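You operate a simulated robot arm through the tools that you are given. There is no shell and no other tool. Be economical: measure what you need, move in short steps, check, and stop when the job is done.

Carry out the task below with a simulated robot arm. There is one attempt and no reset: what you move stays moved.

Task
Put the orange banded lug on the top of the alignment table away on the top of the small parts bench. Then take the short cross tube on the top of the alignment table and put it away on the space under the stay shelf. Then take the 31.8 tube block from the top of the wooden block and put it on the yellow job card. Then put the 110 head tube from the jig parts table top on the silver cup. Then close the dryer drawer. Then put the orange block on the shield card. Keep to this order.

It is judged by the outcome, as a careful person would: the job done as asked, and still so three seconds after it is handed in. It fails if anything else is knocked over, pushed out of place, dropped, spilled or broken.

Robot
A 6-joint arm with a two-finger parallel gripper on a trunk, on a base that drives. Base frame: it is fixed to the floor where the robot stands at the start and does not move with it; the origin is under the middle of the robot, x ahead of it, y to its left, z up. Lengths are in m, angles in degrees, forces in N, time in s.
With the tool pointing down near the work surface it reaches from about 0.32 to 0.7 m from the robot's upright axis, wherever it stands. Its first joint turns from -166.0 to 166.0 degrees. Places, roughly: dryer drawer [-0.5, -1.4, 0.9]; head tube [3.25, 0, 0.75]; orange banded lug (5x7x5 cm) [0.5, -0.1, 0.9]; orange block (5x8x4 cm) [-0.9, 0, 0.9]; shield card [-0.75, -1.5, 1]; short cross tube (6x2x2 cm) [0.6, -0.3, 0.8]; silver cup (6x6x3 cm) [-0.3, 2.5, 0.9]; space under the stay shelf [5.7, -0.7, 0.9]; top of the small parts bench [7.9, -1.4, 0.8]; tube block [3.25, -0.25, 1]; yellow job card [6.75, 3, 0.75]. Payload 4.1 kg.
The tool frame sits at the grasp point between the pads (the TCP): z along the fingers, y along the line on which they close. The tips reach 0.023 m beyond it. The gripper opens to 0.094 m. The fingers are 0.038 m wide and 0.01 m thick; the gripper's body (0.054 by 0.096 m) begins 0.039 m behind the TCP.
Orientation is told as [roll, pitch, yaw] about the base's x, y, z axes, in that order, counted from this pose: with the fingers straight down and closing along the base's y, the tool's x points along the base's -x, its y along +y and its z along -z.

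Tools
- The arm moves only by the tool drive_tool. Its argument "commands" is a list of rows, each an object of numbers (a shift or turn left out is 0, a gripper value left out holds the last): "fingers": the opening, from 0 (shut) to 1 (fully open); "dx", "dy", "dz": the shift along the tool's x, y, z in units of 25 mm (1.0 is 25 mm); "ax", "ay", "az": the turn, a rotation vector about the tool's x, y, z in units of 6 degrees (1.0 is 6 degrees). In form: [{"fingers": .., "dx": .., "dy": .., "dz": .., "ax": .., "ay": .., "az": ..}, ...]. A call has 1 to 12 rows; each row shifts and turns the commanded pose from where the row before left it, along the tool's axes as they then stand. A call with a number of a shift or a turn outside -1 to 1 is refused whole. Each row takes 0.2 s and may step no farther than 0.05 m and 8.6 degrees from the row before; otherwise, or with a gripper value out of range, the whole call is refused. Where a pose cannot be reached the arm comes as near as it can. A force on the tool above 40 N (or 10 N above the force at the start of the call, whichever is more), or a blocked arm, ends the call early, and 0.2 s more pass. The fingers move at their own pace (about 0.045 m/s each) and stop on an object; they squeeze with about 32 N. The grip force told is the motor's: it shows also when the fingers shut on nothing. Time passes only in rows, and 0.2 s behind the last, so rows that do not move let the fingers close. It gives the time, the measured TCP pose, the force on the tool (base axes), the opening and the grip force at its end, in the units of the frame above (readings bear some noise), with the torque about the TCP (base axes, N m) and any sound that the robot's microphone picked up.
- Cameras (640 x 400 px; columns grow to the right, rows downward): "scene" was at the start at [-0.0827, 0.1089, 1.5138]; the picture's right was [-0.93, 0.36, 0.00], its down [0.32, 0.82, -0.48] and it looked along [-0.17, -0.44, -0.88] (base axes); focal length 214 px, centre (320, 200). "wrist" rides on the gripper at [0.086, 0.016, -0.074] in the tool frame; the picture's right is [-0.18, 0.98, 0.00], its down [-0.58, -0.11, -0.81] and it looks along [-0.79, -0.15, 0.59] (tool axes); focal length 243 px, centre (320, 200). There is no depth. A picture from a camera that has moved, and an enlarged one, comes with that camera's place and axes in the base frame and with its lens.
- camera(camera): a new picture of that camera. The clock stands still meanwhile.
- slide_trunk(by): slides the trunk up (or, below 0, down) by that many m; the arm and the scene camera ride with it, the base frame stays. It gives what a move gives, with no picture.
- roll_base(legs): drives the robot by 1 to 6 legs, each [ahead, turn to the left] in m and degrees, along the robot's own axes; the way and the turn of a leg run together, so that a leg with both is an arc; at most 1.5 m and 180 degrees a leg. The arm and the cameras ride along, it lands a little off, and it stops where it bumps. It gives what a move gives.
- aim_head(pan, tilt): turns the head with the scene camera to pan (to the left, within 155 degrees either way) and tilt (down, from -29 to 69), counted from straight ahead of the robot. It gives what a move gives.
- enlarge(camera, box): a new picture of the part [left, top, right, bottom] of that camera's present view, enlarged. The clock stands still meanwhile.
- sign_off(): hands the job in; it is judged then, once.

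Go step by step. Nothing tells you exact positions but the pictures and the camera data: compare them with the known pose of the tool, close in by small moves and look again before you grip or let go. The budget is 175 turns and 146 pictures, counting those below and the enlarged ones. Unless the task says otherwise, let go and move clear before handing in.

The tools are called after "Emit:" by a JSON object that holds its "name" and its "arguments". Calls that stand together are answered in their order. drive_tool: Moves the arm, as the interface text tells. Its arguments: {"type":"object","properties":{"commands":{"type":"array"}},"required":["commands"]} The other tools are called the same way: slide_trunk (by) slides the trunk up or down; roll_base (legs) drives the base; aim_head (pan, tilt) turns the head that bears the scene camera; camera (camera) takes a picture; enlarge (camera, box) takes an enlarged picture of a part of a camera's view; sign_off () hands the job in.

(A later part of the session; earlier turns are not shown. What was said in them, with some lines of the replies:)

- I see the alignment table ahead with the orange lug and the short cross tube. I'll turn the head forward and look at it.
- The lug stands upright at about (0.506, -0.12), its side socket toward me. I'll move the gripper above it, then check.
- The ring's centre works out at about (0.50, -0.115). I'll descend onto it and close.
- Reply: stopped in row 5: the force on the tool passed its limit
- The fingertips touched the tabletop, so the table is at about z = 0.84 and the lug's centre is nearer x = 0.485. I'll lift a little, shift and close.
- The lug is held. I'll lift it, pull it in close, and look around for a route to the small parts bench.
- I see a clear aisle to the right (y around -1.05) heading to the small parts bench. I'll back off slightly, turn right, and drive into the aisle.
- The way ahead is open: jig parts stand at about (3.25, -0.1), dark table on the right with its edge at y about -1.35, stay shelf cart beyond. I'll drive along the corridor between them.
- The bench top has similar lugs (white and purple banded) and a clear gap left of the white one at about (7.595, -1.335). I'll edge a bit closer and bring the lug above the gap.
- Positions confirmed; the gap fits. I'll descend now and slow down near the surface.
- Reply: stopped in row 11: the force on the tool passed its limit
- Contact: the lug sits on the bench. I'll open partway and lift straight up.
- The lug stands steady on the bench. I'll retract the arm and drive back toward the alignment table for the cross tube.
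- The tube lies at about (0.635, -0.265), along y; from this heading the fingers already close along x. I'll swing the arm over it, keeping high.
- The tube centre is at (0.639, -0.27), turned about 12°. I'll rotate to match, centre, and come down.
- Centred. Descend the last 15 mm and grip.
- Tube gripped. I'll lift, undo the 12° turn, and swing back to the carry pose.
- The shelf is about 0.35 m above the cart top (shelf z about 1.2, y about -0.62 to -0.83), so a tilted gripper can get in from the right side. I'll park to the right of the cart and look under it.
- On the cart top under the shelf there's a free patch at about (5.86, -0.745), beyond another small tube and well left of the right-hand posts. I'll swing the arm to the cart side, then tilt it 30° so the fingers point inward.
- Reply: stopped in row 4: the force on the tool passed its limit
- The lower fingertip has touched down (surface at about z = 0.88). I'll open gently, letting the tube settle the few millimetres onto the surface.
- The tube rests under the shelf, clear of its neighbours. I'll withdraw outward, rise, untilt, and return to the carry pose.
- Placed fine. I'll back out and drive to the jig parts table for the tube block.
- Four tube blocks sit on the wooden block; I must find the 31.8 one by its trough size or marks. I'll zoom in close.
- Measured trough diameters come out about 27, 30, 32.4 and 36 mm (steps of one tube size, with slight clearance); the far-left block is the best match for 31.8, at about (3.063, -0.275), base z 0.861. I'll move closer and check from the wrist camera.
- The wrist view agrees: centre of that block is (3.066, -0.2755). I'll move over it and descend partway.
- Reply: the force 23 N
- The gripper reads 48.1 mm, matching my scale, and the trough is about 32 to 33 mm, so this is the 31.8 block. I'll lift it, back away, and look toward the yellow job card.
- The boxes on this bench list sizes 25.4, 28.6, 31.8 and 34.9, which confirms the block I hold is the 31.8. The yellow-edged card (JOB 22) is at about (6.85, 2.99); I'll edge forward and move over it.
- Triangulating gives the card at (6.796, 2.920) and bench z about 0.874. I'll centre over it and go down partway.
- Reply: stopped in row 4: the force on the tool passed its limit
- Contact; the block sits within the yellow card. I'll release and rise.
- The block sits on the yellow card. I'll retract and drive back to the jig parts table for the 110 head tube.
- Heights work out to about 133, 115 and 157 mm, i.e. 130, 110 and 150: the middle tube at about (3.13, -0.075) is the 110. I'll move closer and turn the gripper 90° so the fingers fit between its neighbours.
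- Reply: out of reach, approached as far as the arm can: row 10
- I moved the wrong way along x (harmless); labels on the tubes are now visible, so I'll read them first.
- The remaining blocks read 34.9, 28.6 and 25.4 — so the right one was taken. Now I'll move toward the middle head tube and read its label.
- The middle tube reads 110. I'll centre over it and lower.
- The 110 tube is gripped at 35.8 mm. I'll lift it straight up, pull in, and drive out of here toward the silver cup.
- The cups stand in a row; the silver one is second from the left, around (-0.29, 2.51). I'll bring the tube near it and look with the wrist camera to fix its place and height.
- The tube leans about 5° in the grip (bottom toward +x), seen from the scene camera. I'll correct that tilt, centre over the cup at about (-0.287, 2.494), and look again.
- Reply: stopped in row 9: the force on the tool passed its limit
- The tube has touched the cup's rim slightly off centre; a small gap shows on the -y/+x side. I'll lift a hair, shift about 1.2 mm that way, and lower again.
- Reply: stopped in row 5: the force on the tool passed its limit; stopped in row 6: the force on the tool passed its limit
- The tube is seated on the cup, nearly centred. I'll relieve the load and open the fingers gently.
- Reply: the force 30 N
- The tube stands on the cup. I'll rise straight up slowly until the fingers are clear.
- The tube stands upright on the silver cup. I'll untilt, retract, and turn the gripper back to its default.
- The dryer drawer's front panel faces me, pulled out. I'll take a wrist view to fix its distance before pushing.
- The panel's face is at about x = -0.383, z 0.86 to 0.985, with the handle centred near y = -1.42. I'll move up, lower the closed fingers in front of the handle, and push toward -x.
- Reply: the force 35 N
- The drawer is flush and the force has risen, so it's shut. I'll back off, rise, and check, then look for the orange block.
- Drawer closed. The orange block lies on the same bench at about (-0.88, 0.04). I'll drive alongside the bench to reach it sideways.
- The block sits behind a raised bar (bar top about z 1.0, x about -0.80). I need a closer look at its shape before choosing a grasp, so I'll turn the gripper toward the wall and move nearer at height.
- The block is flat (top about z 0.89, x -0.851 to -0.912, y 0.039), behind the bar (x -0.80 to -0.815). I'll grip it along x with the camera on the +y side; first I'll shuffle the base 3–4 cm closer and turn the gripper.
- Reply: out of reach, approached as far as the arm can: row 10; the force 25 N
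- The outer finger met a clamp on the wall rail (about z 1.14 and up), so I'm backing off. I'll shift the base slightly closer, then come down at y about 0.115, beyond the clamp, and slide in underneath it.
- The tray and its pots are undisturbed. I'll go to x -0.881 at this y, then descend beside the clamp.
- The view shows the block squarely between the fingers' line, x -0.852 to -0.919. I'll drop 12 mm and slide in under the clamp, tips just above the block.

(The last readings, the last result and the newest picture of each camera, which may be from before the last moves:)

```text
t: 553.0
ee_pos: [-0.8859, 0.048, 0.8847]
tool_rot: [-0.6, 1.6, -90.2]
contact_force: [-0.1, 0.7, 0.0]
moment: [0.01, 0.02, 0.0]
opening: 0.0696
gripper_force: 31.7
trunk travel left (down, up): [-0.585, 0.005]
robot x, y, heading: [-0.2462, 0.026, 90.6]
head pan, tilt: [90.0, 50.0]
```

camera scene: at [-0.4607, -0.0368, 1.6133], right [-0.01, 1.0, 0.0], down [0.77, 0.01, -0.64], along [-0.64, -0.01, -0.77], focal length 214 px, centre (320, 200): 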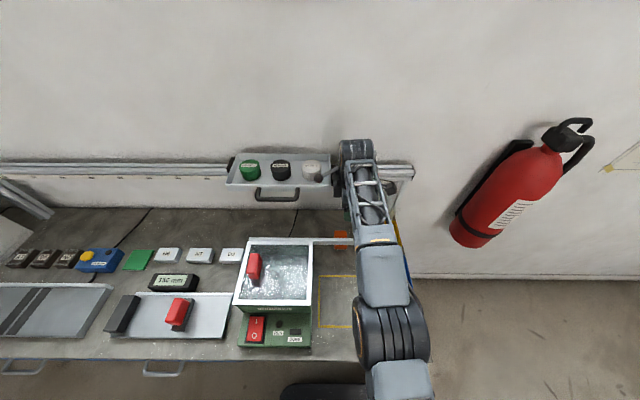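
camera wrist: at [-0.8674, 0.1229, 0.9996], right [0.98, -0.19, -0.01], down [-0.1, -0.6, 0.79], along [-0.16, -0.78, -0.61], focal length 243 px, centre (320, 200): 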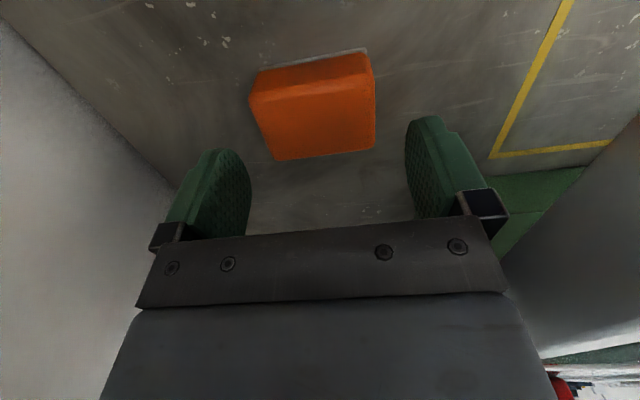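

Gripped at 69.6 mm. I'll lift a little, slide out from under the clamp, then rise and retract over the bar.

Emit:
{"name": "drive_tool", "arguments": {"commands": [{"dz": -0.8}, {"dz": -0.8}, {"dx": 0.9}, {"dx": 0.9}, {"dx": 0.9}, {"dz": -1}, {"dz": -1}, {"dz": -1}, {"dz": -1}, {"dz": -1}, {"dz": -1}, {"dz": -1}]}}

Emit:
{"name": "drive_tool", "arguments": {"commands": [{"dz": -1}, {"dz": -1}, {"dy": 1}, {"dy": 1}, {"dy": 1}, {"dy": 1}, {"dy": 1}, {"dy": 1}, {"dy": 1}, {"dy": 1}, {"dy": 1}, {"dy": 1}]}}

Emit:
{"name": "camera", "arguments": {"camera": "scene"}}

```text
t: 555.6
ee_pos: [-0.8844, 0.1089, 1.1022]
tool_rot: [-0.5, 1.6, -90.2]
contact_force: [-0.1, 0.4, -0.5]
moment: [0.03, 0.0, 0.0]
opening: 0.0696
gripper_force: 32.4
trunk travel left (down, up): [-0.585, 0.005]
robot x, y, heading: [-0.2539, 0.0253, 90.5]
head pan, tilt: [90.0, 50.0]
```

```text
t: 558.2
ee_pos: [-0.6306, 0.1055, 1.1483]
tool_rot: [-0.6, 1.6, -90.2]
contact_force: [0.3, 0.1, -0.5]
moment: [0.01, -0.01, 0.0]
opening: 0.0694
gripper_force: 32.5
out of reach, approached as far as the arm can: row 2
trunk travel left (down, up): [-0.585, 0.005]
robot x, y, heading: [-0.2455, 0.0245, 90.4]
head pan, tilt: [90.0, 50.0]
```

```text
9 pictures are left
camera scene: at [-0.49, -0.0333, 1.6132], right [-0.01, 1.0, 0.0], down [0.77, 0.01, -0.64], along [-0.64, -0.01, -0.77], focal length 214 px, centre (320, 200)
```

scene: 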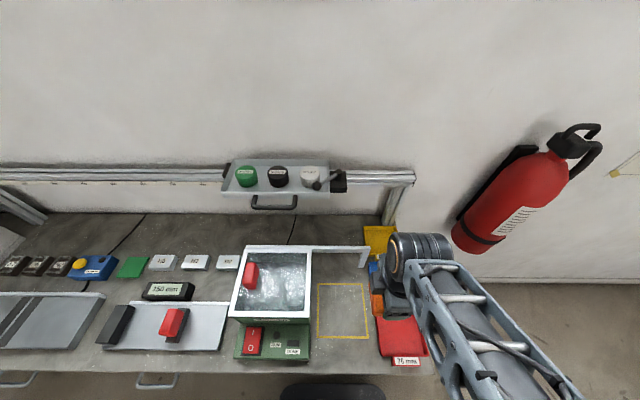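

The block is out, everything else in place. I'll ease the base away from the bench, then reverse along it to the dryer.

Emit:
{"name": "roll_base", "arguments": {"legs": [[0, -10], [0.4, 0], [0, 10], [-1.45, 0]]}}

Emit:
{"name": "roll_base", "arguments": {"legs": [[0, -8], [-0.36, 0], [0, 8]]}}

Emit:
{"name": "camera", "arguments": {"camera": "scene"}}

```text
t: 568.9
ee_pos: [-0.5449, -0.968, 1.1479]
tool_rot: [-0.5, 1.6, -89.8]
contact_force: [1.2, -0.2, -0.8]
moment: [0.02, 0.01, -0.02]
opening: 0.0693
gripper_force: 31.9
trunk travel left (down, up): [-0.585, 0.005]
robot x, y, heading: [-0.164, -1.0469, 90.9]
head pan, tilt: [90.0, 50.0]
```

```text
t: 572.5
ee_pos: [-0.5914, -1.3237, 1.1478]
tool_rot: [-0.5, 1.5, -90.1]
contact_force: [0.1, -0.7, -1.3]
moment: [0.02, 0.02, 0.01]
opening: 0.0694
gripper_force: 32.1
trunk travel left (down, up): [-0.585, 0.005]
robot x, y, heading: [-0.2065, -1.4018, 90.8]
head pan, tilt: [90.0, 50.0]
```

```text
8 pictures are left
camera scene: at [-0.4506, -1.4638, 1.6131], right [-0.01, 1.0, 0.0], down [0.77, 0.01, -0.64], along [-0.64, -0.01, -0.77], focal length 214 px, centre (320, 200)
```

scene: 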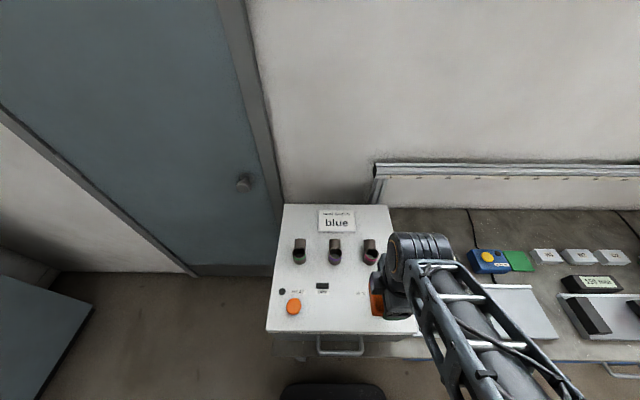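

The card is at about (-0.86, -1.41), behind the three small tubes. It's near the reach limit, so I'll shuffle the base 3 cm closer, then bring the block over it.

Emit:
{"name": "roll_base", "arguments": {"legs": [[0, -8], [-0.22, 0], [0, 8], [0.22, 0]]}}

Emit:
{"name": "drive_tool", "arguments": {"commands": [{"dy": -0.6, "dx": -0.6}, {"dy": -0.8, "dx": -0.6}, {"dy": -0.8, "dx": -0.6}, {"dy": -0.8, "dx": -0.6}, {"dy": -0.8, "dx": -0.4}, {"dy": -0.8}, {"dy": -0.8}, {"dy": -0.8}, {"dy": -0.8}, {}]}}

Emit:
{"name": "camera", "arguments": {"camera": "wrist"}}

```text
t: 576.7
ee_pos: [-0.6214, -1.3224, 1.1487]
tool_rot: [-0.5, 1.6, -89.8]
contact_force: [-0.2, 0.6, -0.6]
moment: [-0.04, 0.01, 0.0]
opening: 0.0696
gripper_force: 31.9
trunk travel left (down, up): [-0.585, 0.005]
robot x, y, heading: [-0.2371, -1.4015, 90.5]
head pan, tilt: [90.0, 50.0]
```

```text
t: 578.9
ee_pos: [-0.7958, -1.3942, 1.1467]
tool_rot: [-0.5, 1.6, -89.8]
contact_force: [-0.2, 0.0, -1.2]
moment: [0.0, 0.0, -0.02]
opening: 0.0696
gripper_force: 32.6
trunk travel left (down, up): [-0.585, 0.005]
robot x, y, heading: [-0.2419, -1.4044, 91.0]
head pan, tilt: [90.0, 50.0]
```

```text
7 pictures are left
camera wrist: at [-0.7783, -1.3096, 1.2243], right [0.98, -0.18, -0.01], down [-0.1, -0.6, 0.79], along [-0.15, -0.78, -0.61], focal length 243 px, centre (320, 200)
```

wrist: 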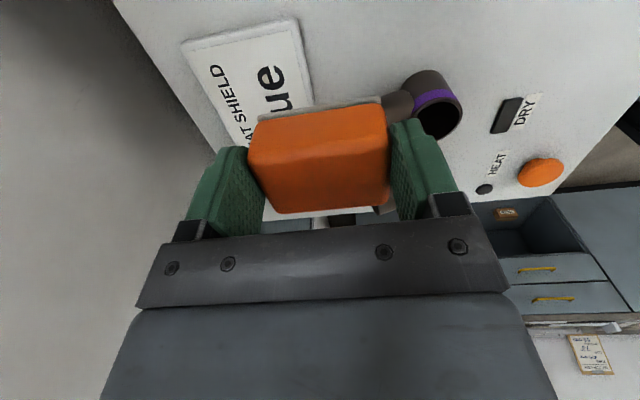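

Card corners give its centre as about (-0.855, -1.413). I'll move over it and lower slowly.

Emit:
{"name": "drive_tool", "arguments": {"commands": [{"dy": -0.8, "dx": -0.26}, {"dy": -0.8, "dx": -0.25}, {"dy": -0.76, "dx": -0.25}, {"dz": 0.8}, {"dz": 0.8}, {"dz": 0.6}, {"dz": 0.3}, {"dz": 0.2}, {}]}}

Emit:
{"name": "camera", "arguments": {"camera": "wrist"}}

```text
t: 580.9
ee_pos: [-0.8564, -1.411, 1.0848]
tool_rot: [-1.0, 1.5, -89.9]
contact_force: [-3.7, -0.8, 24.3]
moment: [-0.51, -0.34, -0.07]
opening: 0.0697
gripper_force: 31.9
trunk travel left (down, up): [-0.585, 0.005]
robot x, y, heading: [-0.239, -1.4051, 91.0]
head pan, tilt: [90.0, 50.0]
```

```text
6 pictures are left
camera wrist: at [-0.838, -1.3264, 1.1607], right [0.98, -0.18, -0.02], down [-0.09, -0.6, 0.79], along [-0.16, -0.78, -0.61], focal length 243 px, centre (320, 200)
```

wrist: 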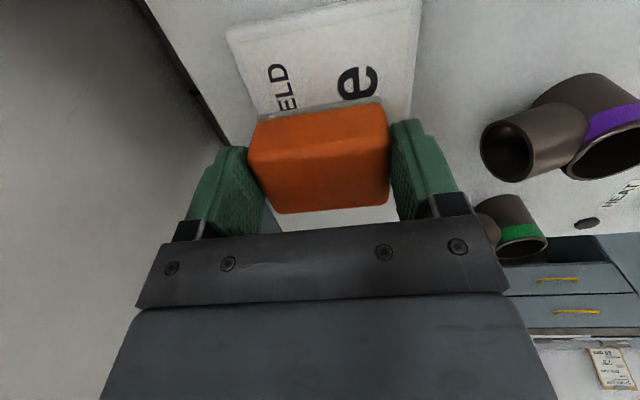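

Touched down with the surface at z about 1.053; re-solved, the card centre is nearer x = -0.838, so I'll lift a few millimetres, nudge +x 8 mm (keeping clear of the purple-banded tube), and set down again.

Emit:
{"name": "drive_tool", "arguments": {"commands": [{"dz": -0.25}, {"dy": 0.32}, {}, {"dz": 0.12}, {"dz": 0.08}, {"dz": 0.06}, {"dz": 0.06}, {"dz": 0.06}]}}

Emit:
{"name": "enlarge", "arguments": {"camera": "scene", "box": [270, 180, 430, 290]}}

```text
t: 582.7
ee_pos: [-0.8499, -1.412, 1.0842]
tool_rot: [-1.5, 1.6, -89.9]
contact_force: [-1.9, -0.1, 12.9]
moment: [-0.22, -0.31, 0.01]
opening: 0.0695
gripper_force: 32.2
trunk travel left (down, up): [-0.585, 0.005]
robot x, y, heading: [-0.2389, -1.4, 90.7]
head pan, tilt: [90.0, 50.0]
stopped in row 8: the force on the tool passed its limit (the readings are from after the stop); the commanded pose is now the measured one
```

```text
3.64 times, centred on (350, 235) of scene
camera zoom: at [-0.4804, -1.4638, 1.6129], right [-0.01, 1.0, 0.0], down [0.77, 0.01, -0.64], along [-0.64, -0.01, -0.77], focal length 780 px, centre (211, 73)
```

zoom: 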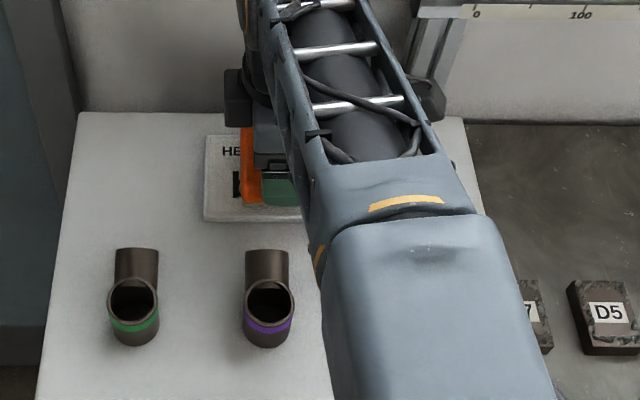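

The block sits on the card with clear space to the tubes. I'll open slightly and rise.

Emit:
{"name": "drive_tool", "arguments": {"commands": [{"dz": -0.03}, {"fingers": 0.84}, {}, {}, {"dz": -0.2}, {"dz": -0.5}, {"dz": -0.8}, {"dz": -0.8}, {"dy": 0.5}, {}]}}

Emit:
{"name": "camera", "arguments": {"camera": "wrist"}}

```text
t: 584.9
ee_pos: [-0.8364, -1.4143, 1.1391]
tool_rot: [-1.2, 1.5, -89.9]
contact_force: [0.5, 0.3, 0.1]
moment: [0.0, 0.02, 0.0]
opening: 0.0789
gripper_force: 0.0
trunk travel left (down, up): [-0.585, 0.005]
robot x, y, heading: [-0.2387, -1.4036, 90.6]
head pan, tilt: [90.0, 50.0]
```

```text
4 pictures are left
camera wrist: at [-0.8179, -1.3282, 1.2154], right [0.98, -0.18, -0.02], down [-0.09, -0.6, 0.79], along [-0.16, -0.78, -0.61], focal length 243 px, centre (320, 200)
```

wrist: 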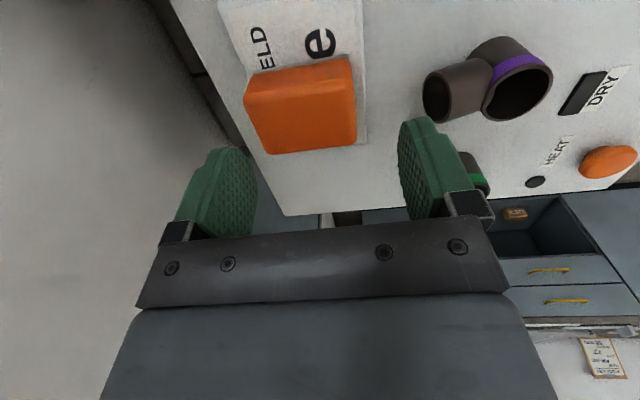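

The orange block rests on the shield card. I'll move the arm clear and take a last look.

Emit:
{"name": "drive_tool", "arguments": {"commands": [{"dz": -0.6, "dy": 0.3}, {"dz": -0.6, "dy": 0.4}, {"dy": 1}, {"dy": 1}, {"dy": 1}, {"dy": 1}, {"dy": 1}, {"dy": 1, "dx": 1}, {"dx": 1}, {"dx": 1}, {"dx": 1}, {"dx": 1}]}}

Emit:
{"name": "enlarge", "arguments": {"camera": "scene", "box": [240, 180, 440, 370]}}

```text
t: 587.5
ee_pos: [-0.6677, -1.2885, 1.1715]
tool_rot: [-1.2, 1.6, -89.8]
contact_force: [-0.2, 0.2, 0.4]
moment: [-0.03, 0.04, -0.01]
opening: 0.0789
gripper_force: 0.1
trunk travel left (down, up): [-0.585, 0.005]
robot x, y, heading: [-0.241, -1.4031, 90.7]
head pan, tilt: [90.0, 50.0]
```

```text
2.11 times, centred on (340, 275) of scene
camera zoom: at [-0.4816, -1.4635, 1.6131], right [-0.01, 1.0, 0.0], down [0.77, 0.01, -0.64], along [-0.64, -0.01, -0.77], focal length 452 px, centre (278, 42)
```

zoom: 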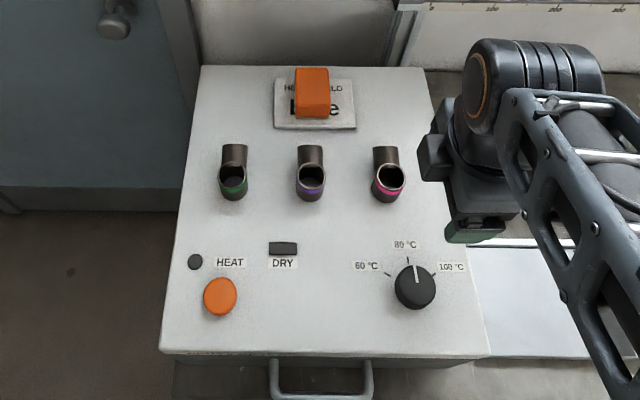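

The block is on the shield card, the drawer is shut with the handle flush at the front, and the arm is clear. Handing in.

Emit:
{"name": "sign_off", "arguments": {}}

```text
The job is handed in.
```

All six steps were done in the order you gave, and I saw nothing else out of place.

- **Short cross tube:** it settled the last few millimetres onto the cart top when I let go.
- **Rail clamp by the orange block:** while I was reaching for the block, a finger pressed the clamp on the wall rail with about 20 N. I backed off, and its tray and pots looked unmoved.
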